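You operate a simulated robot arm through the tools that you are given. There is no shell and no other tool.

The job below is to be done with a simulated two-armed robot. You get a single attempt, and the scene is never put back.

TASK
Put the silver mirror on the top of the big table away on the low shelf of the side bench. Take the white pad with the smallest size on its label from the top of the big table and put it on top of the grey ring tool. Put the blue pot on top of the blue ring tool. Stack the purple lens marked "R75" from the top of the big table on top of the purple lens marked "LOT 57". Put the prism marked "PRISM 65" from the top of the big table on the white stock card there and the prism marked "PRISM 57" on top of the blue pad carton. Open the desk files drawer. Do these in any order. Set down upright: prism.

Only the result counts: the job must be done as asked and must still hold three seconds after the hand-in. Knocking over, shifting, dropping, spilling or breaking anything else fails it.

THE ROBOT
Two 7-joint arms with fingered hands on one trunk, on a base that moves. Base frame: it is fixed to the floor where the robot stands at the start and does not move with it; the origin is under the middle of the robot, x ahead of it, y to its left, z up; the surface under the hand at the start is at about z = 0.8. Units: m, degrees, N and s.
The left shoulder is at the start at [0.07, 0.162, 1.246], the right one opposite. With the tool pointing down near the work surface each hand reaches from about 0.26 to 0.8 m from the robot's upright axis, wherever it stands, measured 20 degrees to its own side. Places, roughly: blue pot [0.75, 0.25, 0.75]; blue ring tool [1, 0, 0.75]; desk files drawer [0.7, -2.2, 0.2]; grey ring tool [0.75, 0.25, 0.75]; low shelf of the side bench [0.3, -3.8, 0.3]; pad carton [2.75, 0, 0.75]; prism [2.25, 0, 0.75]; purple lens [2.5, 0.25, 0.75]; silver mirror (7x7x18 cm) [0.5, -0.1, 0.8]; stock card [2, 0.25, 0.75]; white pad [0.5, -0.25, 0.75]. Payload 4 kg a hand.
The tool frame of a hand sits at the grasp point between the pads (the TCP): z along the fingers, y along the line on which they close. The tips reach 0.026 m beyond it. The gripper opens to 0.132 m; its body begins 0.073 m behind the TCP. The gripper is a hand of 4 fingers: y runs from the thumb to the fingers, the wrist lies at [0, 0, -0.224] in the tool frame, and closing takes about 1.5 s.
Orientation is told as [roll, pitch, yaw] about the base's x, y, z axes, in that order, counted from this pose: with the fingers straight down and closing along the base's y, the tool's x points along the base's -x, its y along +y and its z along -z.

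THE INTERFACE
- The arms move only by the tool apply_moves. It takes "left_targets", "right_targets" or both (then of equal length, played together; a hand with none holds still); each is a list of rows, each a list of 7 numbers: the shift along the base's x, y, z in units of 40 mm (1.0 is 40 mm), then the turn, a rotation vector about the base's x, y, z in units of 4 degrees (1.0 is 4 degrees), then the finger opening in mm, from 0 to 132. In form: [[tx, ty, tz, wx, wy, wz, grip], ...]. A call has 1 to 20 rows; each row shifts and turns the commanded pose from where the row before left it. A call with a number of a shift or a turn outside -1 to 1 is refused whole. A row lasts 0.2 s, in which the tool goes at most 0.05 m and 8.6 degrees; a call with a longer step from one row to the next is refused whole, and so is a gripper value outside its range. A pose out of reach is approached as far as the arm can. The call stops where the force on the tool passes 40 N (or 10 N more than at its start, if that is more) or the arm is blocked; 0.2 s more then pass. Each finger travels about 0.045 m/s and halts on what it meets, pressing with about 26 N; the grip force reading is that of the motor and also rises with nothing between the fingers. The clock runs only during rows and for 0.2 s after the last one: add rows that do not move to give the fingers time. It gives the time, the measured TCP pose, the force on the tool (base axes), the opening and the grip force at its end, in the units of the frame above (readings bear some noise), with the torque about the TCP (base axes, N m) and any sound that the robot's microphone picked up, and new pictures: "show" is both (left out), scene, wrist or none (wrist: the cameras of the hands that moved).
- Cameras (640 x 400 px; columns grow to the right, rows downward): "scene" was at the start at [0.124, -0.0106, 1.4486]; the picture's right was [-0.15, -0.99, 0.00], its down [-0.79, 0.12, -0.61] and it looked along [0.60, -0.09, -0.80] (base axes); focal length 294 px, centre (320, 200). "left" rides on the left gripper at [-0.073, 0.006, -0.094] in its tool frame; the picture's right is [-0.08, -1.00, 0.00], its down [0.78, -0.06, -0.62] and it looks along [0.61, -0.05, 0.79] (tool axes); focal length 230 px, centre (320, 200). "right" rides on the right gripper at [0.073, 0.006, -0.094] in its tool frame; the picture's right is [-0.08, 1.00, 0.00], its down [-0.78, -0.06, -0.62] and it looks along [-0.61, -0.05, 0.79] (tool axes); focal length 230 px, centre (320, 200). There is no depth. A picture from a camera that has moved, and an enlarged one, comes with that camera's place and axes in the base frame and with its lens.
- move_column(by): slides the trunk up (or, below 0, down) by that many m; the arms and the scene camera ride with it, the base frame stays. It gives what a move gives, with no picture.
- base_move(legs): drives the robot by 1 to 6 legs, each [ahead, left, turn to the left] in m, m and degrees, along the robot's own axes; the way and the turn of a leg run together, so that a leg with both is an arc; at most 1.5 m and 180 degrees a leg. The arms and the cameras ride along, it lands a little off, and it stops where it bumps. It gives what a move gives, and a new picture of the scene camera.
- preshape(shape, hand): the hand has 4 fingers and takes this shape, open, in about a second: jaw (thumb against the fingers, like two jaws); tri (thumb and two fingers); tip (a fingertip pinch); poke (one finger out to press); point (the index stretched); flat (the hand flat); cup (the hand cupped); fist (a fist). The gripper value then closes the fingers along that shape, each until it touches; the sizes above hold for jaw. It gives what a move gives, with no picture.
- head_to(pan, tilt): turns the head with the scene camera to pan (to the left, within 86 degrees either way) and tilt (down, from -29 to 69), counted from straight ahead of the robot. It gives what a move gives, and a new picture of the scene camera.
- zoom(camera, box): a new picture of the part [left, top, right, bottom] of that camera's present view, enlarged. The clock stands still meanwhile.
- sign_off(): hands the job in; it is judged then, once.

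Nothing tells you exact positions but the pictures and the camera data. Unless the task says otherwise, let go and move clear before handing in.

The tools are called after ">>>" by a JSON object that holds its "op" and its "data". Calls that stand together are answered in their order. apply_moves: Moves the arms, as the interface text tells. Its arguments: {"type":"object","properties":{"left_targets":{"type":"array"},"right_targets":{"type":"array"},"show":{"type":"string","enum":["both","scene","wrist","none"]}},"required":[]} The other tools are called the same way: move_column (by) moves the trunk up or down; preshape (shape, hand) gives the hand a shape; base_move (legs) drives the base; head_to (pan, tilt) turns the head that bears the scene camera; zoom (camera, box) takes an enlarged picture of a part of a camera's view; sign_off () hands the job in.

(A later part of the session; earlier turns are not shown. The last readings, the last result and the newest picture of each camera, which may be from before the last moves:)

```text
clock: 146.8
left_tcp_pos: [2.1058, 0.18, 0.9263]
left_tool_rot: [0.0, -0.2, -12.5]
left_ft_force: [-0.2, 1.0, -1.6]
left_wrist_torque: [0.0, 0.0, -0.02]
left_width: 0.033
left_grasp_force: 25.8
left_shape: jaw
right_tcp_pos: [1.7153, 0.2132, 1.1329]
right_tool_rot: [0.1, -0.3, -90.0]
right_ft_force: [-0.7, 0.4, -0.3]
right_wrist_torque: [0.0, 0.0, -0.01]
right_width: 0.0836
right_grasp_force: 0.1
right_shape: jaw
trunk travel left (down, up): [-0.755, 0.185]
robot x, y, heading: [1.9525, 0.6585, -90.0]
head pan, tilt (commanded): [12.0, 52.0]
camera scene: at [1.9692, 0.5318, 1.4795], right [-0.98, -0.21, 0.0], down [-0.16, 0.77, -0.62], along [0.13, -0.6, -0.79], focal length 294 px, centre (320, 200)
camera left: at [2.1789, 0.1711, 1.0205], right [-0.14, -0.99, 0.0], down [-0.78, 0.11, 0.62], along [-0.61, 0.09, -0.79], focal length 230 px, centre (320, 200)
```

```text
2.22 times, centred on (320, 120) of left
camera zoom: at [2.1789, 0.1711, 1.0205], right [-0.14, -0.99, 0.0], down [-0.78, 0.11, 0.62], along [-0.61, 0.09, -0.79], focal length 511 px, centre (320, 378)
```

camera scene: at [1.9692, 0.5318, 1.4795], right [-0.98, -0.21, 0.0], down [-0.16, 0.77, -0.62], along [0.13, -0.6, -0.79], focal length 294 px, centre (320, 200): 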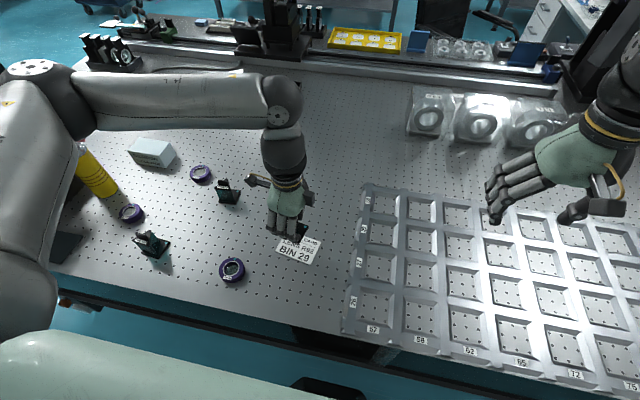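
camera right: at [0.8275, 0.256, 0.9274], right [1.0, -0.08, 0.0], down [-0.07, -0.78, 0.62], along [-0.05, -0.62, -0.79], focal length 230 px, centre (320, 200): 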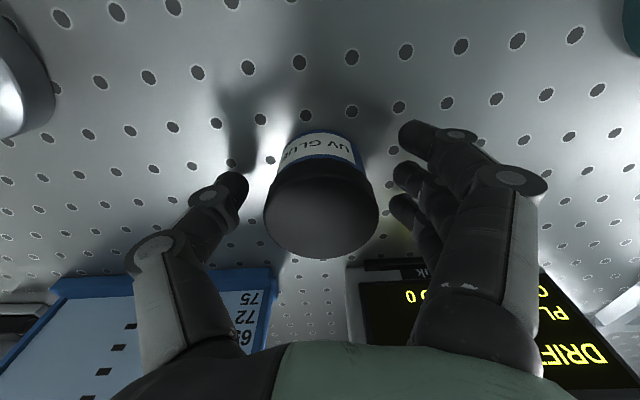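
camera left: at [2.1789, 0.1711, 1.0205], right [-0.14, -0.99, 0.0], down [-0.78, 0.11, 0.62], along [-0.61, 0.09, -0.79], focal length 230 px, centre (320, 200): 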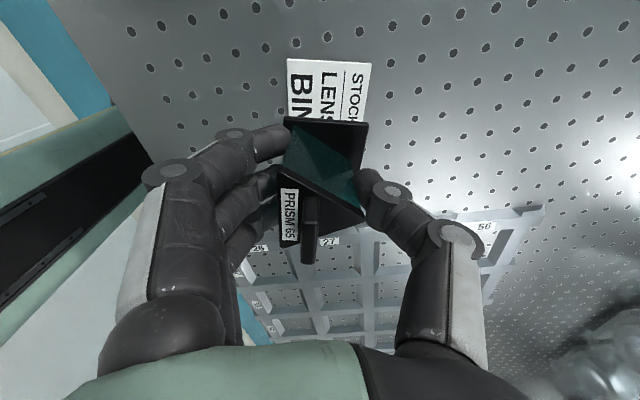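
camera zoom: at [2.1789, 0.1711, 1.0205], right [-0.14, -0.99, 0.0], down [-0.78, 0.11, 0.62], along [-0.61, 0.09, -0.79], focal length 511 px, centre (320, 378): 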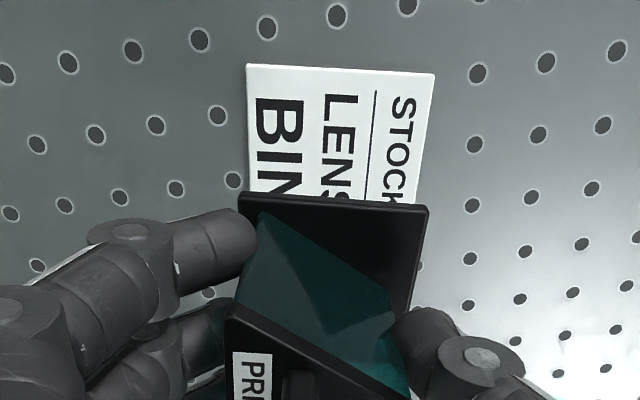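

The card's centre is only about 4 mm off the prism's centre. Correcting and lowering gently.

>>> {"op": "apply_moves", "data": {"left_targets": [[-0.1, -0.04, -0.6, 0, 0, 0, 20], [0, 0, -0.7, 0, 0, 0, 20], [0, 0, -0.2, 0, 0, 0, 20], [0, 0, -0.12, 0, 0, 0, 20], [0, 0, -0.1, 0, 0, 0, 20]], "show": "none"}}

>>> {"op": "zoom", "data": {"camera": "scene", "box": [250, 160, 350, 280]}}

>>> {"op": "zoom", "data": {"camera": "left", "box": [200, 50, 440, 230]}}

```text
clock: 148.0
left_tcp_pos: [2.1013, 0.1773, 0.8605]
left_tool_rot: [0.0, -0.1, -12.7]
left_ft_force: [0.5, 0.4, -2.1]
left_wrist_torque: [0.01, 0.01, -0.01]
left_width: 0.0332
left_grasp_force: 26.2
left_shape: jaw
right_tcp_pos: [1.7151, 0.2136, 1.1333]
right_tool_rot: [0.1, -0.2, -90.1]
right_ft_force: [-0.3, 0.6, 0.5]
right_wrist_torque: [0.02, -0.03, 0.04]
right_width: 0.0835
right_grasp_force: 0.0
right_shape: jaw
trunk travel left (down, up): [-0.755, 0.185]
robot x, y, heading: [1.9563, 0.6539, -90.3]
head pan, tilt (commanded): [12.0, 52.0]
```

```text
3.33 times, centred on (300, 220) of scene
camera zoom: at [1.969, 0.532, 1.4795], right [-0.98, -0.21, 0.0], down [-0.16, 0.77, -0.62], along [0.13, -0.6, -0.79], focal length 980 px, centre (387, 133)
```

zoom: 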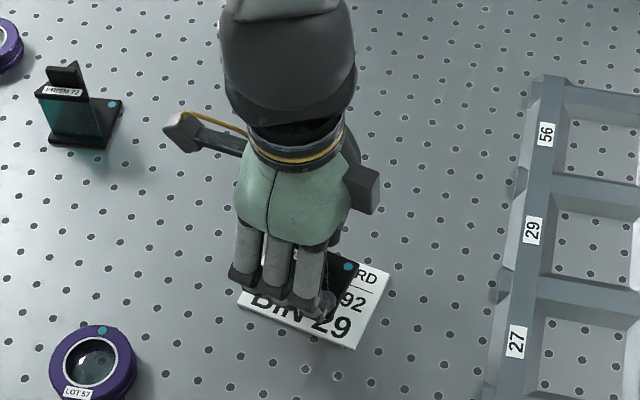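

```text
2.22 times, centred on (320, 140) of left
camera zoom: at [2.174, 0.1667, 0.9537], right [-0.14, -0.99, 0.0], down [-0.78, 0.11, 0.62], along [-0.61, 0.09, -0.79], focal length 511 px, centre (320, 333)
```

zoom: 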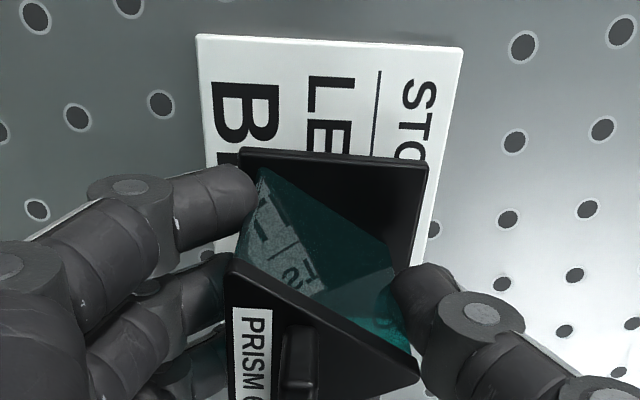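

Nicely centred over the card. Lowering the last centimetre in small steps.

>>> {"op": "apply_moves", "data": {"left_targets": [[0, 0, -0.1, 0, 0, 0, 20], [0, 0, -0.1, 0, 0, 0, 20], [0, 0, -0.06, 0, 0, 0, 20]], "show": "none"}}

```text
clock: 148.8
left_tcp_pos: [2.1, 0.1767, 0.8515]
left_tool_rot: [0.0, -0.2, -12.5]
left_ft_force: [0.6, 0.0, 5.0]
left_wrist_torque: [0.07, -0.01, 0.02]
left_width: 0.033
left_grasp_force: 26.0
left_shape: jaw
right_tcp_pos: [1.7145, 0.2141, 1.1345]
right_tool_rot: [0.1, -0.2, -90.0]
right_ft_force: [0.3, -0.8, -0.4]
right_wrist_torque: [0.0, 0.0, 0.01]
right_width: 0.0834
right_grasp_force: 0.1
right_shape: jaw
trunk travel left (down, up): [-0.755, 0.185]
robot x, y, heading: [1.9562, 0.6602, -90.1]
head pan, tilt (commanded): [12.0, 52.0]
```

Contact felt. Opening slowly.

>>> {"op": "apply_moves", "data": {"left_targets": [[0, 0, 0, 0, 0, 0, 36], [0, 0, 0, 0, 0, 0, 44], [0, 0, 0, 0, 0, 0, 56], [0, 0, 0, 0, 0, 0, 70], [0, 0, 0, 0, 0, 0, 72]], "show": "none"}}

>>> {"op": "zoom", "data": {"camera": "left", "box": [200, 50, 440, 230]}}

```text
clock: 150.0
left_tcp_pos: [2.1004, 0.1751, 0.8501]
left_tool_rot: [0.0, -0.1, -12.6]
left_ft_force: [0.3, -0.2, 0.0]
left_wrist_torque: [0.03, 0.01, 0.0]
left_width: 0.071
left_grasp_force: 0.1
left_shape: jaw
right_tcp_pos: [1.7144, 0.2141, 1.1342]
right_tool_rot: [0.1, -0.3, -90.0]
right_ft_force: [-0.2, -0.3, -0.3]
right_wrist_torque: [-0.02, 0.02, 0.02]
right_width: 0.0835
right_grasp_force: 0.1
right_shape: jaw
trunk travel left (down, up): [-0.755, 0.185]
robot x, y, heading: [1.9507, 0.6531, -89.8]
head pan, tilt (commanded): [12.0, 52.0]
```

```text
2.22 times, centred on (320, 140) of left
camera zoom: at [2.1729, 0.1658, 0.9436], right [-0.14, -0.99, 0.0], down [-0.78, 0.11, 0.62], along [-0.61, 0.09, -0.79], focal length 511 px, centre (320, 333)
```

zoom: 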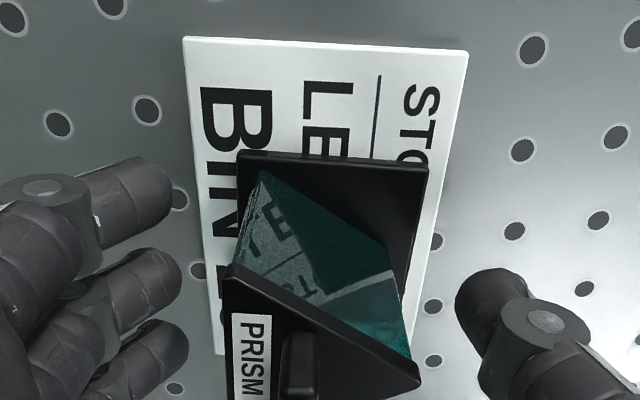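

PRISM 65 stands on the card. Rising straight up and checking.

>>> {"op": "apply_moves", "data": {"left_targets": [[0, 0, 0.3, 0, 0, 0, 74], [0, 0, 0.8, 0, 0, 0, 74], [0, 0, 1, 0, 0, 0, 80], [0, 0, 1, 0, 0, 0, 80], [0, 0, 1, 0, 0, 0, 80], [0, 0, 0.3, 0, 0, 0, 80], [0, 0, 0, 0, 0, 0, 80]], "show": "scene"}}

>>> {"op": "zoom", "data": {"camera": "scene", "box": [250, 200, 350, 280]}}

```text
clock: 151.6
left_tcp_pos: [2.1005, 0.1753, 1.0285]
left_tool_rot: [0.1, 0.0, -12.6]
left_ft_force: [0.6, -0.3, 0.4]
left_wrist_torque: [-0.01, -0.01, 0.0]
left_width: 0.0794
left_grasp_force: 0.1
left_shape: jaw
right_tcp_pos: [1.7152, 0.2152, 1.1346]
right_tool_rot: [0.1, -0.2, -90.0]
right_ft_force: [0.4, 0.1, 1.2]
right_wrist_torque: [0.0, 0.0, -0.05]
right_width: 0.0836
right_grasp_force: 0.0
right_shape: jaw
trunk travel left (down, up): [-0.755, 0.185]
robot x, y, heading: [1.9483, 0.6558, -89.9]
head pan, tilt (commanded): [12.0, 52.0]
camera scene: at [1.969, 0.5321, 1.4795], right [-0.98, -0.21, 0.0], down [-0.16, 0.77, -0.62], along [0.13, -0.6, -0.79], focal length 294 px, centre (320, 200)
```

scene: 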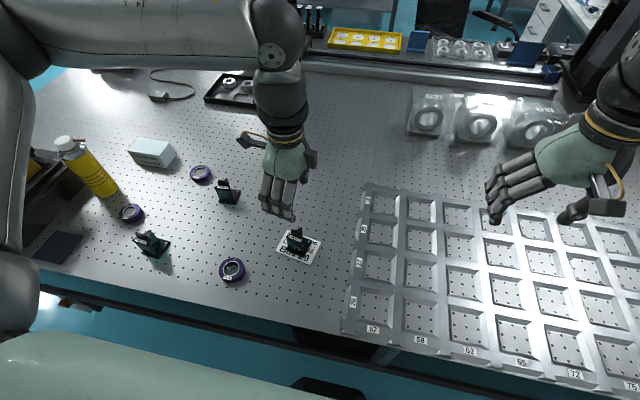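

```text
5.00 times, centred on (300, 240) of scene
camera zoom: at [1.969, 0.5321, 1.4795], right [-0.98, -0.21, 0.0], down [-0.16, 0.77, -0.62], along [0.13, -0.6, -0.79], focal length 1470 px, centre (420, 0)
```

zoom: 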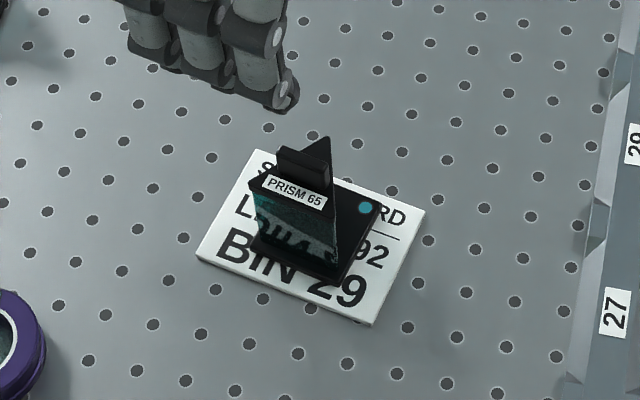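

PRISM 65 is well placed on the card. Next is PRISM 57 at about [2.464, 0.258]. I'll strafe to x of about 2.30 for the pick.

>>> {"op": "base_move", "data": {"legs": [[-0.03, 0, 0], [0, 0.35, 0]]}}

>>> {"op": "head_to", "data": {"pan": 15, "tilt": 48}}

>>> {"op": "zoom", "data": {"camera": "scene", "box": [0, 60, 320, 330]}}

```text
clock: 154.3
left_tcp_pos: [2.4494, 0.2095, 1.0275]
left_tool_rot: [0.0, 0.0, -12.1]
left_ft_force: [0.0, 0.1, -0.4]
left_wrist_torque: [-0.04, -0.01, 0.0]
left_width: 0.0796
left_grasp_force: 0.2
left_shape: jaw
right_tcp_pos: [2.0632, 0.2446, 1.1339]
right_tool_rot: [0.3, -0.2, -89.6]
right_ft_force: [0.0, -1.0, 0.3]
right_wrist_torque: [-0.03, -0.02, 0.01]
right_width: 0.0836
right_grasp_force: 0.1
right_shape: jaw
trunk travel left (down, up): [-0.755, 0.185]
robot x, y, heading: [2.3022, 0.6897, -89.3]
head pan, tilt (commanded): [12.0, 52.0]
camera scene: at [2.3146, 0.5654, 1.4795], right [-0.98, -0.22, 0.0], down [-0.17, 0.77, -0.62], along [0.13, -0.6, -0.79], focal length 294 px, centre (320, 200)
```

scene: 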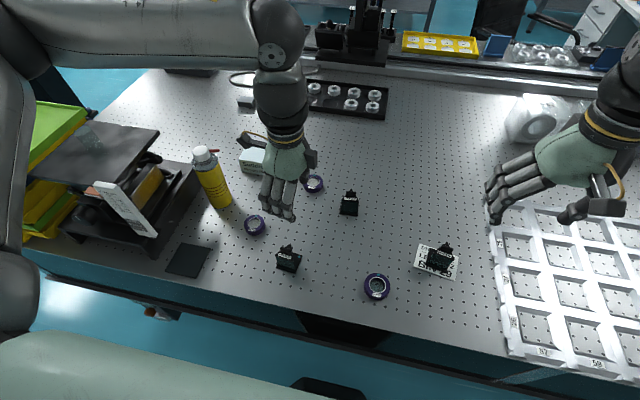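

```text
clock: 155.0
left_tcp_pos: [2.4512, 0.2105, 1.0274]
left_tool_rot: [0.0, 0.0, -12.2]
left_ft_force: [0.0, 0.6, -0.9]
left_wrist_torque: [-0.02, -0.03, -0.01]
left_width: 0.0796
left_grasp_force: 0.0
left_shape: jaw
right_tcp_pos: [2.0647, 0.2452, 1.1344]
right_tool_rot: [0.1, -0.2, -89.5]
right_ft_force: [0.4, 1.1, -0.7]
right_wrist_torque: [-0.01, -0.01, 0.0]
right_width: 0.0836
right_grasp_force: 0.0
right_shape: jaw
trunk travel left (down, up): [-0.755, 0.185]
robot x, y, heading: [2.2985, 0.6879, -89.3]
head pan, tilt (commanded): [15.0, 48.0]
camera scene: at [2.321, 0.563, 1.4849], right [-0.96, -0.27, 0.0], down [-0.2, 0.72, -0.67], along [0.18, -0.64, -0.74], focal length 294 px, centre (320, 200)
```

scene: 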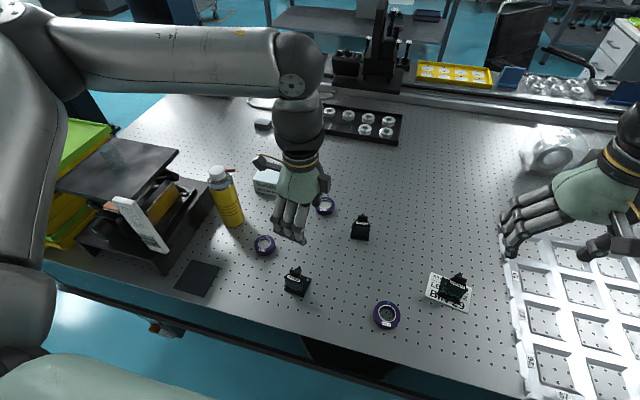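

```text
1.48 times, centred on (160, 195) of scene
camera zoom: at [2.321, 0.563, 1.4849], right [-0.96, -0.27, 0.0], down [-0.2, 0.72, -0.67], along [0.18, -0.64, -0.74], focal length 436 px, centre (557, 207)
```

zoom: 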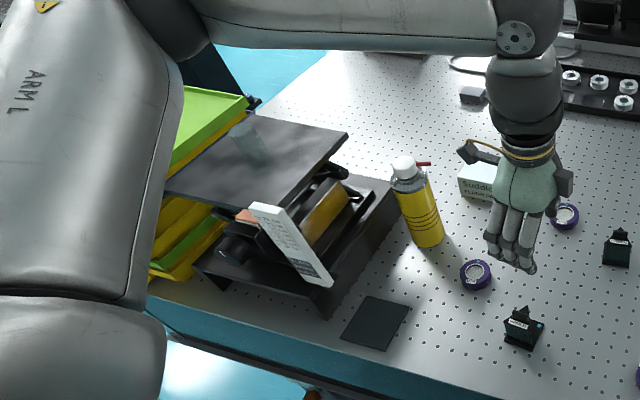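

Obstacles here (fixture, bottle) stay below about z=1.0. I'll check PRISM 57 in the wrist camera.

>>> {"op": "zoom", "data": {"camera": "left", "box": [0, 0, 640, 400]}}

>>> {"op": "zoom", "data": {"camera": "scene", "box": [260, 250, 340, 310]}}

```text
1.00 times, centred on (320, 200) of left (not enlarged: the box is as wide or as high as the picture)
camera zoom: at [2.5242, 0.2004, 1.121], right [-0.13, -0.99, 0.0], down [-0.78, 0.11, 0.62], along [-0.61, 0.08, -0.79], focal length 230 px, centre (320, 200)
```

zoom: 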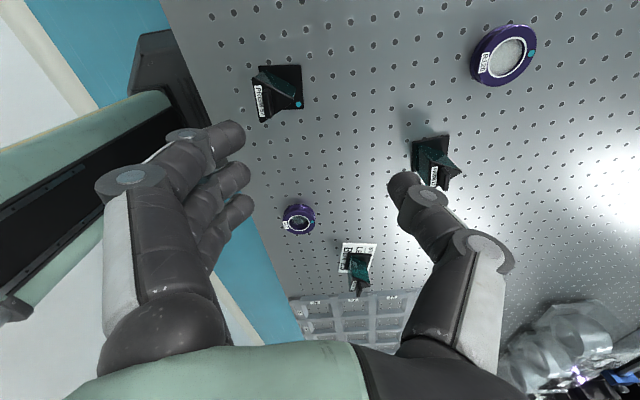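

```text
6.67 times, centred on (300, 280) of scene
camera zoom: at [2.321, 0.563, 1.4849], right [-0.96, -0.27, 0.0], down [-0.2, 0.72, -0.67], along [0.18, -0.64, -0.74], focal length 1960 px, centre (453, -333)
```

zoom: 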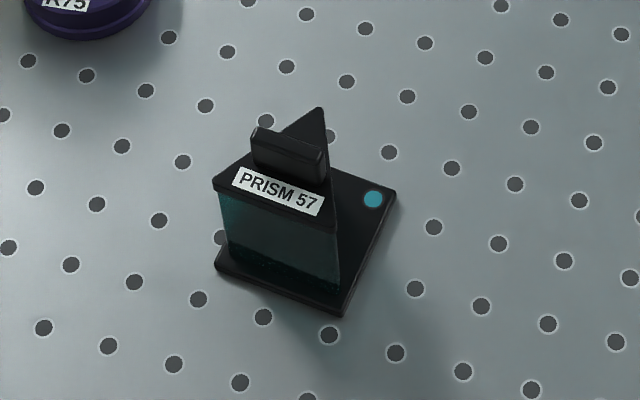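

PRISM 57 is centred at [2.464, 0.257] with its label face nearly toward +y (hand yaw about -6). Moving over it and descending partway.

>>> {"op": "apply_moves", "data": {"left_targets": [[0.16, 0.58, -0.3, 0, 0, 0.8, 72], [0.16, 0.58, -0.3, 0, 0, 0.8, 72], [0, 0, -0.9, 0, 0, 0, 72], [0, 0, -0.9, 0, 0, 0, 72], [0, 0, -0.6, 0, 0, 0, 72], [0, 0, 0, 0, 0, 0, 72]], "show": "wrist"}}

>>> {"op": "zoom", "data": {"camera": "left", "box": [200, 60, 440, 240]}}

```text
clock: 156.4
left_tcp_pos: [2.4623, 0.2579, 0.9073]
left_tool_rot: [0.0, -0.1, -5.8]
left_ft_force: [-0.6, 0.4, -1.0]
left_wrist_torque: [-0.03, 0.02, -0.03]
left_width: 0.0725
left_grasp_force: 0.0
left_shape: jaw
right_tcp_pos: [2.065, 0.2447, 1.1353]
right_tool_rot: [0.0, -0.2, -89.5]
right_ft_force: [0.4, -0.1, 0.6]
right_wrist_torque: [0.01, -0.04, -0.02]
right_width: 0.0833
right_grasp_force: 0.0
right_shape: jaw
trunk travel left (down, up): [-0.755, 0.185]
robot x, y, heading: [2.2977, 0.6892, -89.6]
head pan, tilt (commanded): [15.0, 48.0]
camera left: at [2.5367, 0.2561, 1.001], right [-0.02, -1.0, 0.0], down [-0.79, 0.02, 0.62], along [-0.62, 0.01, -0.79], focal length 230 px, centre (320, 200)
```

left: 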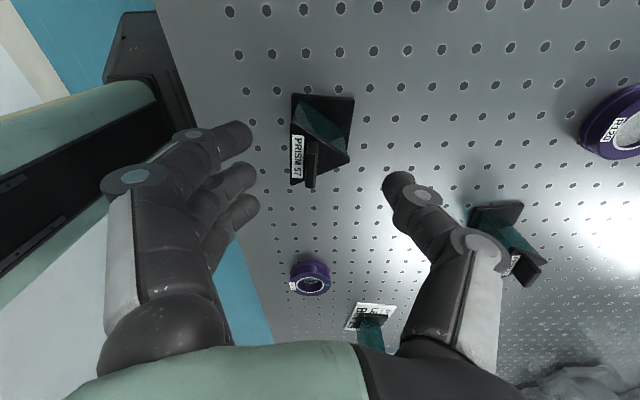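

```text
2.22 times, centred on (320, 150) of left
camera zoom: at [2.5367, 0.2561, 1.001], right [-0.02, -1.0, 0.0], down [-0.79, 0.02, 0.62], along [-0.62, 0.01, -0.79], focal length 511 px, centre (320, 311)
```

zoom: 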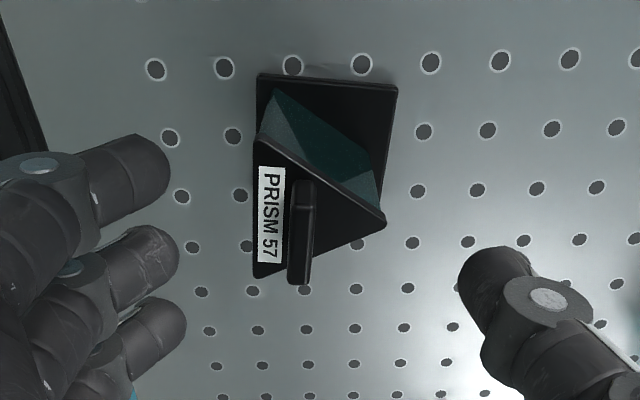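

Aligned. Descending and closing on the body.

>>> {"op": "apply_moves", "data": {"left_targets": [[0, 0, -0.5, 0, 0, 0, 72], [0, 0, -0.5, 0, 0, 0, 72], [0, 0, -0.48, 0, 0, 0, 72], [0, 0, 0, 0, 0, 0, 72], [0, 0, 0, 0, 0, 0, 50], [0, 0, 0, 0, 0, 0, 40], [0, 0, 0, 0, 0, 0, 30], [0, 0, 0, 0, 0, 0, 22], [0, 0, 0, 0, 0, 0, 20], [0, 0, 0, 0, 0, 0, 20]], "show": "none"}}

>>> {"op": "zoom", "data": {"camera": "left", "box": [200, 80, 440, 260]}}

>>> {"op": "zoom", "data": {"camera": "scene", "box": [250, 210, 350, 310]}}

```text
clock: 158.6
left_tcp_pos: [2.4649, 0.2555, 0.8482]
left_tool_rot: [0.0, -0.1, -5.7]
left_ft_force: [-0.2, -0.6, -0.6]
left_wrist_torque: [-0.01, 0.01, 0.02]
left_width: 0.0334
left_grasp_force: 26.5
left_shape: jaw
right_tcp_pos: [2.0634, 0.2454, 1.1352]
right_tool_rot: [0.1, -0.1, -89.6]
right_ft_force: [0.2, -0.8, 0.7]
right_wrist_torque: [-0.01, 0.01, -0.01]
right_width: 0.0836
right_grasp_force: 0.0
right_shape: jaw
trunk travel left (down, up): [-0.755, 0.185]
robot x, y, heading: [2.2978, 0.6851, -89.6]
head pan, tilt (commanded): [15.0, 48.0]
```

```text
2.22 times, centred on (320, 170) of left
camera zoom: at [2.5371, 0.2538, 0.941], right [-0.02, -1.0, 0.0], down [-0.79, 0.02, 0.62], along [-0.62, 0.01, -0.79], focal length 511 px, centre (320, 267)
```

zoom: 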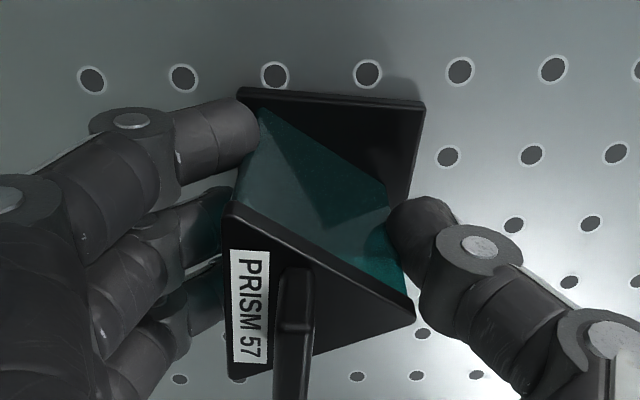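

```text
4.00 times, centred on (300, 260) of scene
camera zoom: at [2.3209, 0.5627, 1.4849], right [-0.96, -0.27, 0.0], down [-0.2, 0.72, -0.67], along [0.18, -0.64, -0.74], focal length 1176 px, centre (400, -40)
```

zoom: 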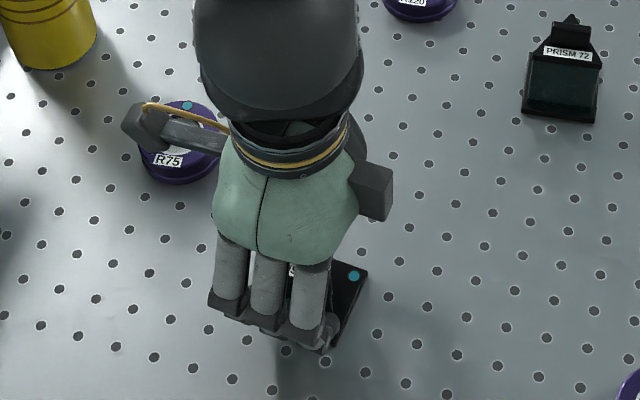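

Firm grip. Lifting PRISM 57 and moving the base left to x of about 2.40 for the carton.

>>> {"op": "apply_moves", "data": {"left_targets": [[0, 0, 0.3, 0, 0, 0, 20], [0, 0, 0.6, 0, 0, 0, 20], [0, 0, 0.9, 0, 0, 0, 20], [0, 0, 0.9, 0, 0, 0, 20], [0, 0, 0.9, 0, 0, 0, 20], [0, 0, 0, 0, 0, 0, 20]], "show": "none"}}

>>> {"op": "base_move", "data": {"legs": [[0, 0.1, -0.4], [0.025, 0, 0]]}}

>>> {"op": "zoom", "data": {"camera": "scene", "box": [180, 120, 340, 240]}}

```text
clock: 160.0
left_tcp_pos: [2.4626, 0.255, 0.9908]
left_tool_rot: [0.0, -0.1, -5.7]
left_ft_force: [-0.1, 0.8, -1.4]
left_wrist_torque: [0.01, 0.0, -0.02]
left_width: 0.0334
left_grasp_force: 26.2
left_shape: jaw
right_tcp_pos: [2.0643, 0.2444, 1.1344]
right_tool_rot: [0.1, -0.2, -89.4]
right_ft_force: [-0.2, -0.7, -1.1]
right_wrist_torque: [0.0, 0.0, 0.03]
right_width: 0.0833
right_grasp_force: 0.1
right_shape: jaw
trunk travel left (down, up): [-0.755, 0.185]
robot x, y, heading: [2.2967, 0.6851, -89.4]
head pan, tilt (commanded): [15.0, 48.0]
```

```text
clock: 161.5
left_tcp_pos: [2.5574, 0.2351, 0.9926]
left_tool_rot: [-0.3, -0.2, -6.1]
left_ft_force: [0.1, 0.5, -1.2]
left_wrist_torque: [-0.04, -0.04, -0.01]
left_width: 0.033
left_grasp_force: 25.9
left_shape: jaw
right_tcp_pos: [2.1609, 0.2284, 1.1367]
right_tool_rot: [0.2, -0.5, -90.0]
right_ft_force: [-0.8, 0.7, -1.1]
right_wrist_torque: [-0.05, -0.03, -0.02]
right_width: 0.0835
right_grasp_force: 0.2
right_shape: jaw
trunk travel left (down, up): [-0.755, 0.185]
robot x, y, heading: [2.3987, 0.667, -89.8]
head pan, tilt (commanded): [15.0, 48.0]
camera scene: at [2.4176, 0.5465, 1.4857], right [-0.97, -0.26, 0.0], down [-0.19, 0.71, -0.67], along [0.18, -0.65, -0.74], focal length 294 px, centre (320, 200)
```

scene: 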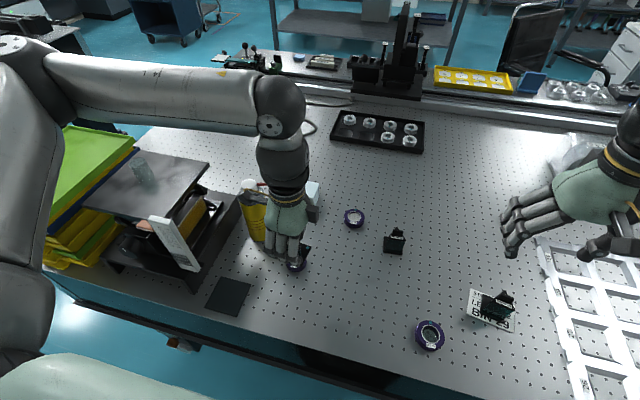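

```text
3.33 times, centred on (260, 180) of scene
camera zoom: at [2.4176, 0.5465, 1.4857], right [-0.97, -0.26, 0.0], down [-0.19, 0.71, -0.67], along [0.18, -0.65, -0.74], focal length 980 px, centre (520, 267)
```

zoom: 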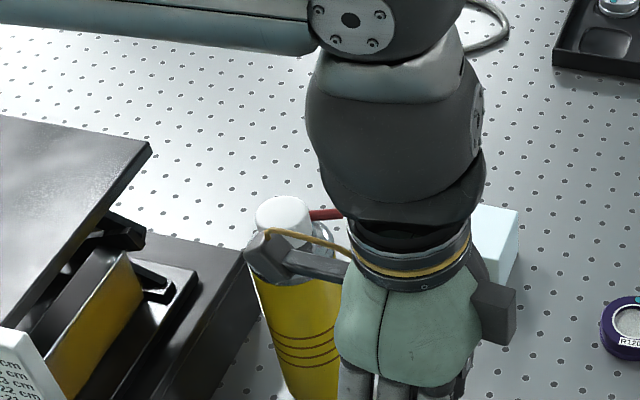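

Carrying the prism along x of about 2.53, well clear of the bottle, to level with the carton.

>>> {"op": "apply_moves", "data": {"left_targets": [[-0.3, -0.6, 0.1, 0, 0, 0, 20], [-0.3, -0.8, 0.1, 0, 0, 0, 20], [-0.1, -0.95, 0, 0, 0, 0, 20], [0, -0.95, 0, 0, 0, 0, 20], [0, -0.95, 0, 0, 0, 0, 20], [0, -0.95, 0, 0, 0, 0, 20], [0, -0.95, 0, 0, 0, 0, 20], [0, 0, 0, 0, 0, 0, 20]], "show": "both"}}

>>> {"op": "zoom", "data": {"camera": "scene", "box": [220, 120, 380, 240]}}

```text
clock: 163.3
left_tcp_pos: [2.5284, -0.0164, 0.9986]
left_tool_rot: [-0.1, 0.0, -6.2]
left_ft_force: [0.2, -0.1, -1.6]
left_wrist_torque: [-0.04, -0.01, 0.02]
left_width: 0.0329
left_grasp_force: 25.6
left_shape: jaw
right_tcp_pos: [2.1606, 0.2253, 1.1349]
right_tool_rot: [0.1, -0.1, -89.9]
right_ft_force: [1.3, 0.4, -0.2]
right_wrist_torque: [-0.01, 0.0, -0.01]
right_width: 0.0838
right_grasp_force: 0.0
right_shape: jaw
trunk travel left (down, up): [-0.755, 0.185]
robot x, y, heading: [2.3989, 0.6659, -90.0]
head pan, tilt (commanded): [15.0, 48.0]
camera scene: at [2.4203, 0.5404, 1.485], right [-0.97, -0.26, 0.0], down [-0.19, 0.72, -0.67], along [0.17, -0.65, -0.74], focal length 294 px, centre (320, 200)
camera left: at [2.6013, -0.0177, 1.0932], right [-0.03, -1.0, 0.0], down [-0.79, 0.02, 0.62], along [-0.62, 0.02, -0.79], focal length 230 px, centre (320, 200)
```

scene: 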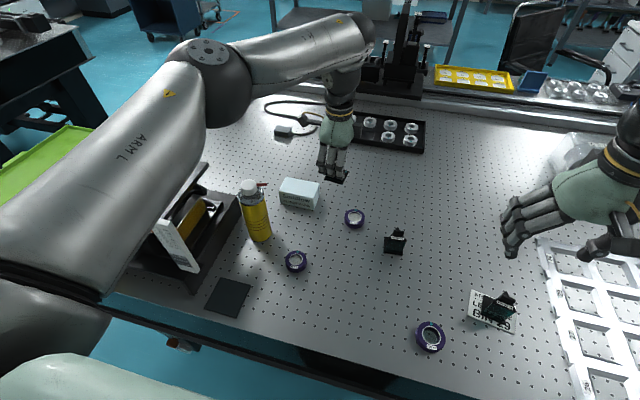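
left: 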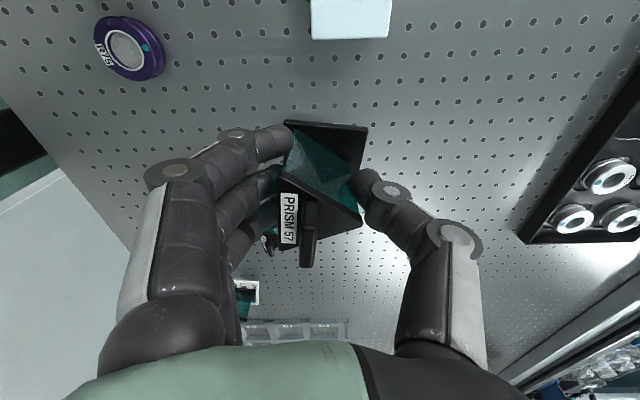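

```text
3.33 times, centred on (300, 180) of scene
camera zoom: at [2.4203, 0.5404, 1.485], right [-0.97, -0.26, 0.0], down [-0.19, 0.72, -0.67], along [0.17, -0.65, -0.74], focal length 980 px, centre (387, 267)
```

zoom: 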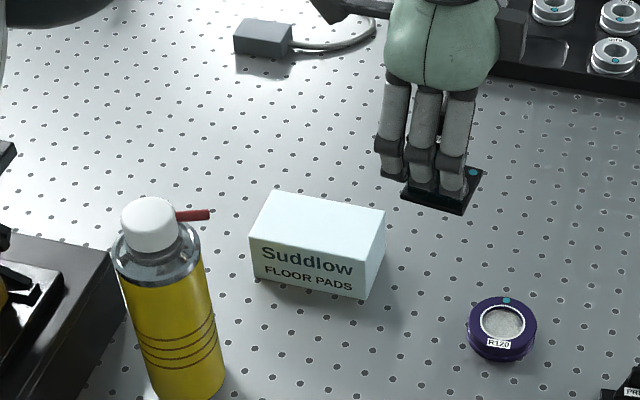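

The carton top spans x 2.589–2.695, y -0.076 to -0.010, at z of about 0.853, and the bottle is clear at [2.71, 0.11]. Moving the prism over the carton centre.

>>> {"op": "apply_moves", "data": {"left_targets": [[0.7, -0.15, 0, 0, 0, 0.4, 20], [0.7, -0.15, 0, 0, 0, 0.4, 20], [0.7, -0.15, 0, 0, 0, 0.4, 20], [0.7, -0.15, 0, 0, 0, 0.3, 20], [0, 0, 0, 0, 0, 0, 20]], "show": "both"}}

>>> {"op": "zoom", "data": {"camera": "scene", "box": [220, 120, 380, 240]}}

>>> {"op": "zoom", "data": {"camera": "left", "box": [200, 30, 440, 210]}}

```text
clock: 164.5
left_tcp_pos: [2.6439, -0.0395, 0.9992]
left_tool_rot: [0.0, 0.1, -0.1]
left_ft_force: [-0.7, 0.3, -2.0]
left_wrist_torque: [0.01, 0.02, -0.01]
left_width: 0.0332
left_grasp_force: 26.4
left_shape: jaw
right_tcp_pos: [2.1615, 0.2237, 1.1353]
right_tool_rot: [0.1, -0.2, -90.0]
right_ft_force: [-0.1, -0.7, 0.1]
right_wrist_torque: [0.0, -0.01, 0.03]
right_width: 0.0836
right_grasp_force: 0.1
right_shape: jaw
trunk travel left (down, up): [-0.755, 0.185]
robot x, y, heading: [2.4003, 0.665, -89.9]
head pan, tilt (commanded): [15.0, 48.0]
camera scene: at [2.4194, 0.5397, 1.4849], right [-0.97, -0.26, 0.0], down [-0.19, 0.72, -0.67], along [0.18, -0.65, -0.74], focal length 294 px, centre (320, 200)
camera left: at [2.7166, -0.0332, 1.0917], right [0.08, -1.0, 0.0], down [-0.79, -0.06, 0.62], along [-0.61, -0.05, -0.79], focal length 230 px, centre (320, 200)
```

scene: 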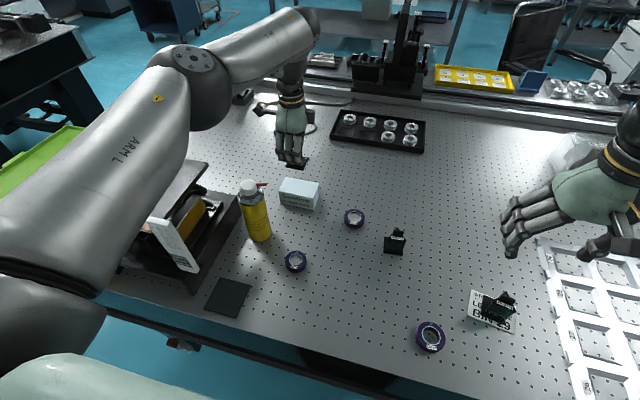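
left: 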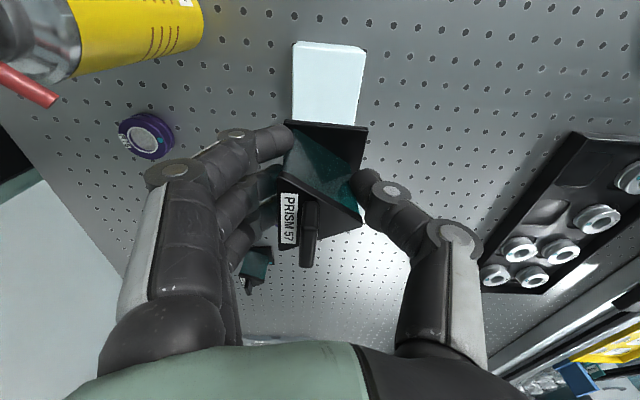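

```text
3.33 times, centred on (300, 180) of scene
camera zoom: at [2.4194, 0.5397, 1.4849], right [-0.97, -0.26, 0.0], down [-0.19, 0.72, -0.67], along [0.18, -0.65, -0.74], focal length 980 px, centre (387, 267)
```

zoom: 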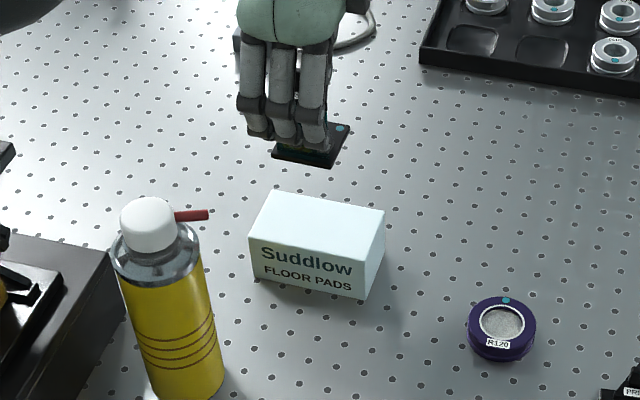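

```text
2.22 times, centred on (320, 120) of left
camera zoom: at [2.7166, -0.0332, 1.0917], right [0.08, -1.0, 0.0], down [-0.79, -0.06, 0.62], along [-0.61, -0.05, -0.79], focal length 511 px, centre (320, 378)
```

zoom: 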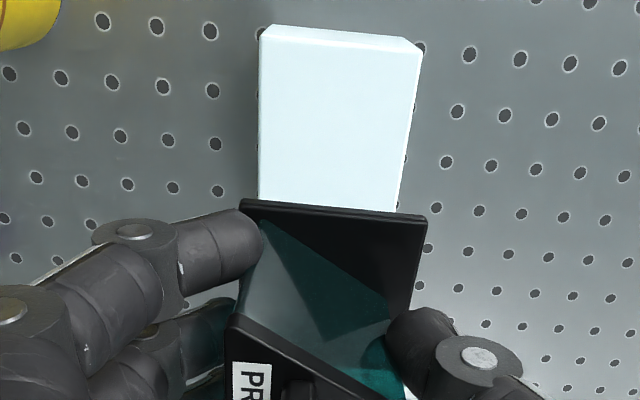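

The prism is over the carton centre within 2–3 mm. Lowering.

>>> {"op": "apply_moves", "data": {"left_targets": [[-0.05, -0.055, -0.6, 0, 0, 0, 20], [0, 0, -0.8, 0, 0, 0, 20], [0, 0, -0.6, 0, 0, 0, 20], [0, 0, -0.12, 0, 0, 0, 20], [0, 0, 0, 0, 0, 0, 20]], "show": "none"}}

>>> {"op": "zoom", "data": {"camera": "scene", "box": [220, 120, 380, 240]}}

>>> {"op": "zoom", "data": {"camera": "left", "box": [200, 50, 440, 230]}}

```text
clock: 165.7
left_tcp_pos: [2.6403, -0.0383, 0.9125]
left_tool_rot: [0.1, -0.1, -0.1]
left_ft_force: [0.7, 1.2, -3.2]
left_wrist_torque: [-0.02, 0.0, 0.03]
left_width: 0.0329
left_grasp_force: 26.2
left_shape: jaw
right_tcp_pos: [2.1622, 0.2242, 1.1334]
right_tool_rot: [0.2, -0.3, -89.9]
right_ft_force: [-0.4, 0.1, 0.0]
right_wrist_torque: [-0.01, 0.03, 0.0]
right_width: 0.0834
right_grasp_force: 0.0
right_shape: jaw
trunk travel left (down, up): [-0.755, 0.185]
robot x, y, heading: [2.3994, 0.6667, -90.0]
head pan, tilt (commanded): [15.0, 48.0]
```

```text
3.33 times, centred on (300, 180) of scene
camera zoom: at [2.4199, 0.5395, 1.4849], right [-0.97, -0.26, 0.0], down [-0.19, 0.72, -0.67], along [0.17, -0.65, -0.74], focal length 980 px, centre (387, 267)
```

zoom: 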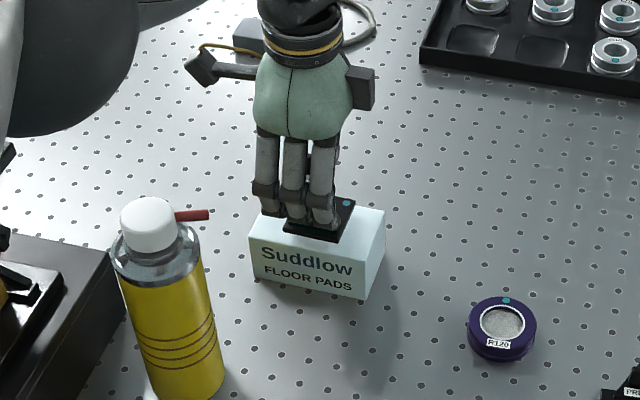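

```text
2.22 times, centred on (320, 140) of left
camera zoom: at [2.7141, -0.0335, 1.0054], right [0.08, -1.0, 0.0], down [-0.79, -0.06, 0.62], along [-0.61, -0.05, -0.79], focal length 511 px, centre (320, 333)
```

zoom: 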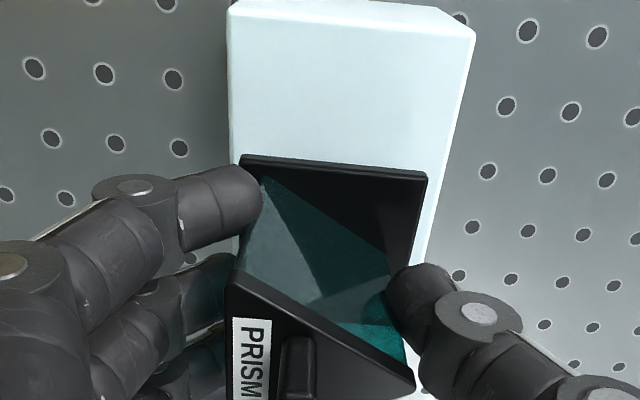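

>>> {"op": "apply_moves", "data": {"left_targets": [[0.02, -0.08, -0.1, 0, 0, 0, 20], [0, 0, -0.1, 0, 0, 0, 20], [0, 0, -0.08, 0, 0, 0, 20]], "show": "none"}}

```text
clock: 166.5
left_tcp_pos: [2.6406, -0.0421, 0.9032]
left_tool_rot: [0.0, 0.0, -0.1]
left_ft_force: [0.6, 1.2, 0.7]
left_wrist_torque: [0.04, 0.05, 0.01]
left_width: 0.0328
left_grasp_force: 26.0
left_shape: jaw
right_tcp_pos: [2.1612, 0.2228, 1.1347]
right_tool_rot: [0.1, -0.2, -89.9]
right_ft_force: [-0.1, -0.6, 0.3]
right_wrist_torque: [-0.02, -0.02, 0.0]
right_width: 0.0832
right_grasp_force: 0.3
right_shape: jaw
trunk travel left (down, up): [-0.755, 0.185]
robot x, y, heading: [2.3977, 0.6615, -89.7]
head pan, tilt (commanded): [15.0, 48.0]
```

Light contact. A touch more, then release.

>>> {"op": "apply_moves", "data": {"left_targets": [[0, 0, -0.04, 0, 0, 0, 20], [0, 0, 0, 0, 0, 0, 20]], "show": "none"}}

>>> {"op": "zoom", "data": {"camera": "scene", "box": [250, 130, 350, 220]}}

```text
clock: 167.1
left_tcp_pos: [2.6409, -0.0415, 0.9008]
left_tool_rot: [-0.1, -0.2, -0.1]
left_ft_force: [-0.3, 0.3, 4.5]
left_wrist_torque: [0.09, 0.04, 0.0]
left_width: 0.033
left_grasp_force: 26.0
left_shape: jaw
right_tcp_pos: [2.1598, 0.2246, 1.1361]
right_tool_rot: [0.0, -0.2, -89.9]
right_ft_force: [0.3, 0.0, 0.0]
right_wrist_torque: [0.01, 0.0, 0.0]
right_width: 0.0834
right_grasp_force: 0.0
right_shape: jaw
trunk travel left (down, up): [-0.755, 0.185]
robot x, y, heading: [2.3989, 0.6656, -89.8]
head pan, tilt (commanded): [15.0, 48.0]
```

```text
4.44 times, centred on (300, 175) of scene
camera zoom: at [2.419, 0.5405, 1.4851], right [-0.97, -0.26, 0.0], down [-0.19, 0.72, -0.67], along [0.18, -0.65, -0.74], focal length 1307 px, centre (409, 311)
```

zoom: 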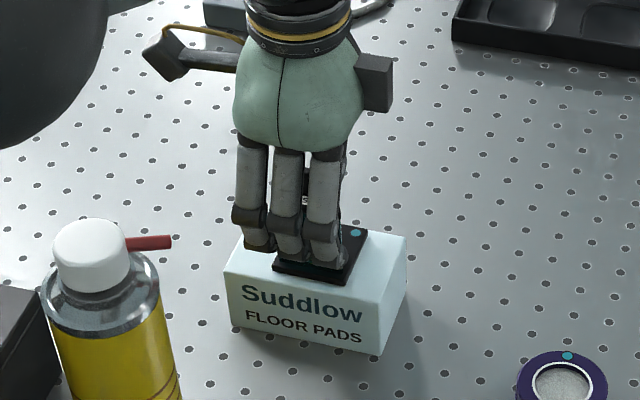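

>>> {"op": "apply_moves", "data": {"left_targets": [[0, 0, 0, 0, 0, 0, 36], [0, 0, 0, 0, 0, 0, 44], [0, 0, 0, 0, 0, 0, 56], [0, 0, 0, 0, 0, 0, 70], [0, 0, 0, 0, 0, 0, 72]], "show": "none"}}

>>> {"op": "zoom", "data": {"camera": "left", "box": [200, 50, 440, 230]}}

>>> {"op": "zoom", "data": {"camera": "scene", "box": [250, 130, 350, 220]}}

```text
clock: 168.3
left_tcp_pos: [2.6415, -0.0437, 0.9019]
left_tool_rot: [0.0, -0.1, 0.0]
left_ft_force: [0.2, -0.4, -0.4]
left_wrist_torque: [0.0, -0.01, 0.02]
left_width: 0.0712
left_grasp_force: 0.0
left_shape: jaw
right_tcp_pos: [2.1606, 0.2232, 1.134]
right_tool_rot: [0.1, -0.2, -89.9]
right_ft_force: [0.2, -0.2, 0.6]
right_wrist_torque: [0.0, -0.01, -0.03]
right_width: 0.0834
right_grasp_force: 0.1
right_shape: jaw
trunk travel left (down, up): [-0.755, 0.185]
robot x, y, heading: [2.3955, 0.6651, -89.9]
head pan, tilt (commanded): [15.0, 48.0]
```

```text
2.22 times, centred on (320, 140) of left
camera zoom: at [2.7155, -0.0375, 0.9943], right [0.08, -1.0, 0.0], down [-0.79, -0.06, 0.62], along [-0.61, -0.05, -0.79], focal length 511 px, centre (320, 333)
```

zoom: 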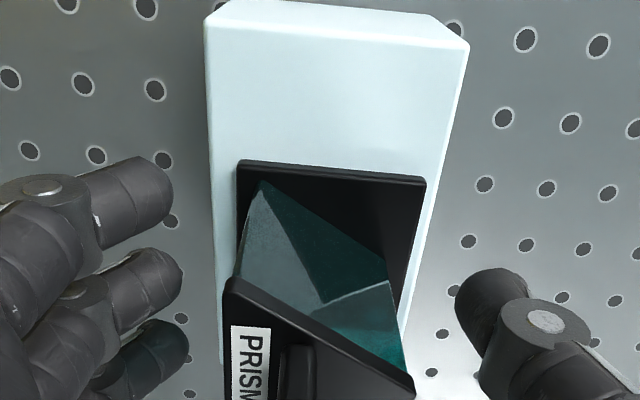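

```text
4.44 times, centred on (300, 175) of scene
camera zoom: at [2.4197, 0.5395, 1.4849], right [-0.97, -0.26, 0.0], down [-0.19, 0.72, -0.67], along [0.18, -0.65, -0.74], focal length 1307 px, centre (409, 311)
```

zoom: 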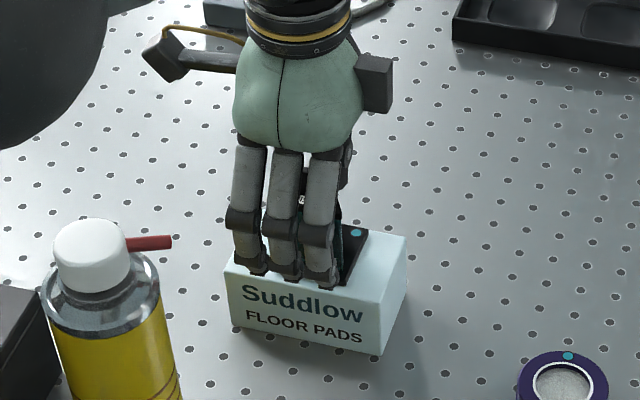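

PRISM 57 stands on the carton. Rising straight up with the trunk, then drawing back along the clear path.

>>> {"op": "move_column", "data": {"by": 0.13}}

>>> {"op": "apply_moves", "data": {"left_targets": [[-0.5, 0.2, 0.3, 0, 0, 0, 76], [-0.7, 0.5, 0.1, 0, 0, 0, 76], [-0.7, 0.5, 0, 0, 0, 0, 76], [-0.4, 0.8, 0, 0, 0, 0, 76], [0, 0.9, 0, 0, 0, 0, 76], [0, 0.9, 0, 0, 0, 0, 76], [0, 0.9, 0, 0, 0, 0, 76], [0, 0, 0, 0, 0, 0, 76]], "show": "scene"}}

>>> {"op": "zoom", "data": {"camera": "scene", "box": [240, 150, 360, 240]}}

```text
clock: 169.9
left_tcp_pos: [2.6411, -0.0425, 1.0314]
left_tool_rot: [-0.1, -0.1, -0.1]
left_ft_force: [0.1, 0.5, 0.7]
left_wrist_torque: [-0.02, -0.02, 0.01]
left_width: 0.0711
left_grasp_force: 0.1
left_shape: jaw
right_tcp_pos: [2.1606, 0.2235, 1.2639]
right_tool_rot: [0.0, -0.3, -89.9]
right_ft_force: [0.6, -0.6, -0.1]
right_wrist_torque: [0.0, -0.02, 0.0]
right_width: 0.0836
right_grasp_force: 0.1
right_shape: jaw
trunk travel left (down, up): [-0.885, 0.055]
robot x, y, heading: [2.4015, 0.6628, -89.9]
head pan, tilt (commanded): [15.0, 48.0]
```

```text
clock: 171.7
left_tcp_pos: [2.548, 0.1438, 1.0486]
left_tool_rot: [0.0, -0.1, -0.1]
left_ft_force: [-0.6, -0.7, -0.3]
left_wrist_torque: [-0.02, 0.0, 0.01]
left_width: 0.0753
left_grasp_force: 0.0
left_shape: jaw
right_tcp_pos: [2.1616, 0.2233, 1.266]
right_tool_rot: [0.2, -0.2, -89.9]
right_ft_force: [0.5, -0.3, -0.2]
right_wrist_torque: [-0.02, 0.01, -0.01]
right_width: 0.0837
right_grasp_force: 0.0
right_shape: jaw
trunk travel left (down, up): [-0.885, 0.055]
robot x, y, heading: [2.3989, 0.6645, -89.9]
head pan, tilt (commanded): [15.0, 48.0]
camera scene: at [2.4196, 0.5396, 1.6149], right [-0.97, -0.26, 0.0], down [-0.19, 0.72, -0.67], along [0.18, -0.65, -0.74], focal length 294 px, centre (320, 200)
```

scene: 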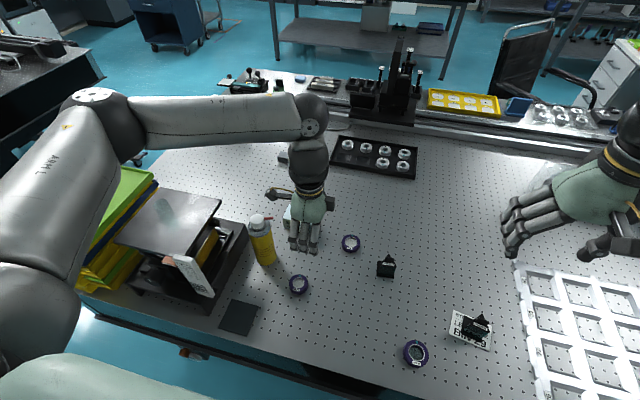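

```text
4.44 times, centred on (300, 195) of scene
camera zoom: at [2.4196, 0.5396, 1.6149], right [-0.97, -0.26, 0.0], down [-0.19, 0.72, -0.67], along [0.18, -0.65, -0.74], focal length 1307 px, centre (409, 222)
```

zoom: 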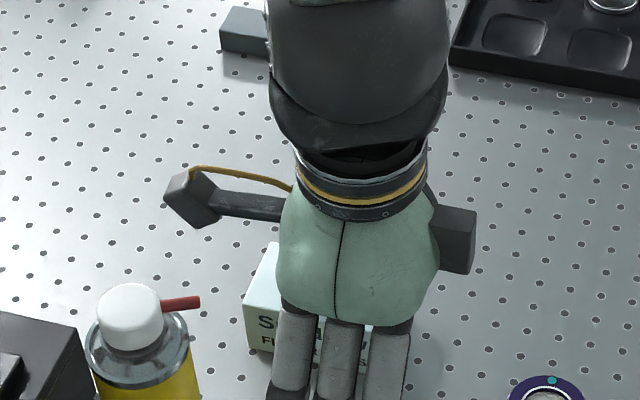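

Now the lens R75. Zooming to refine its position and the LOT 57 lens.

>>> {"op": "zoom", "data": {"camera": "scene", "box": [270, 260, 330, 305]}}

>>> {"op": "zoom", "data": {"camera": "scene", "box": [385, 325, 445, 370]}}

>>> {"op": "zoom", "data": {"camera": "left", "box": [0, 0, 640, 400]}}

```text
8.89 times, centred on (300, 282) of scene
camera zoom: at [2.4196, 0.5396, 1.6149], right [-0.97, -0.26, 0.0], down [-0.19, 0.72, -0.67], along [0.18, -0.65, -0.74], focal length 2613 px, centre (498, -533)
```

zoom: 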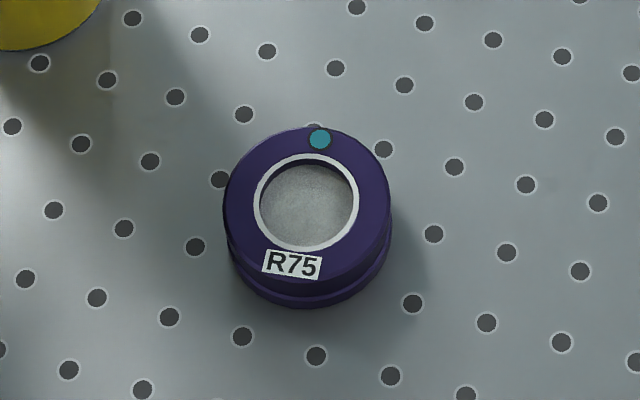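

```text
8.89 times, centred on (415, 348) of scene
camera zoom: at [2.4196, 0.5396, 1.6149], right [-0.97, -0.26, 0.0], down [-0.19, 0.72, -0.67], along [0.18, -0.65, -0.74], focal length 2613 px, centre (-524, -1111)
```

zoom: 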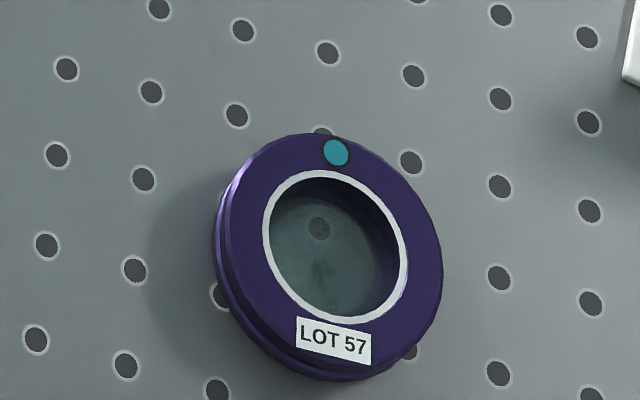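

```text
1.00 times, centred on (320, 200) of left (not enlarged: the box is as wide or as high as the picture)
camera zoom: at [2.6222, 0.1496, 1.1419], right [0.08, -1.0, 0.0], down [-0.79, -0.06, 0.62], along [-0.61, -0.05, -0.79], focal length 230 px, centre (320, 200)
```

zoom: 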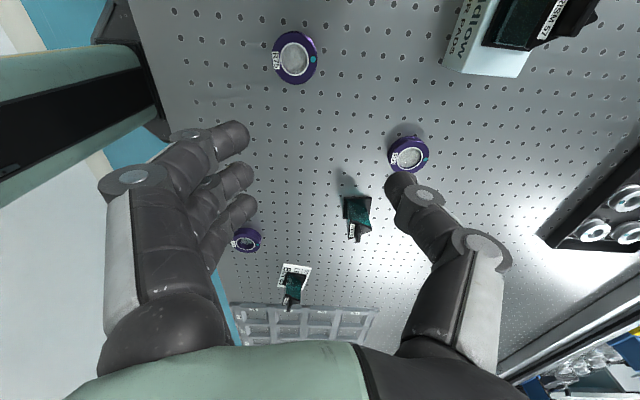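

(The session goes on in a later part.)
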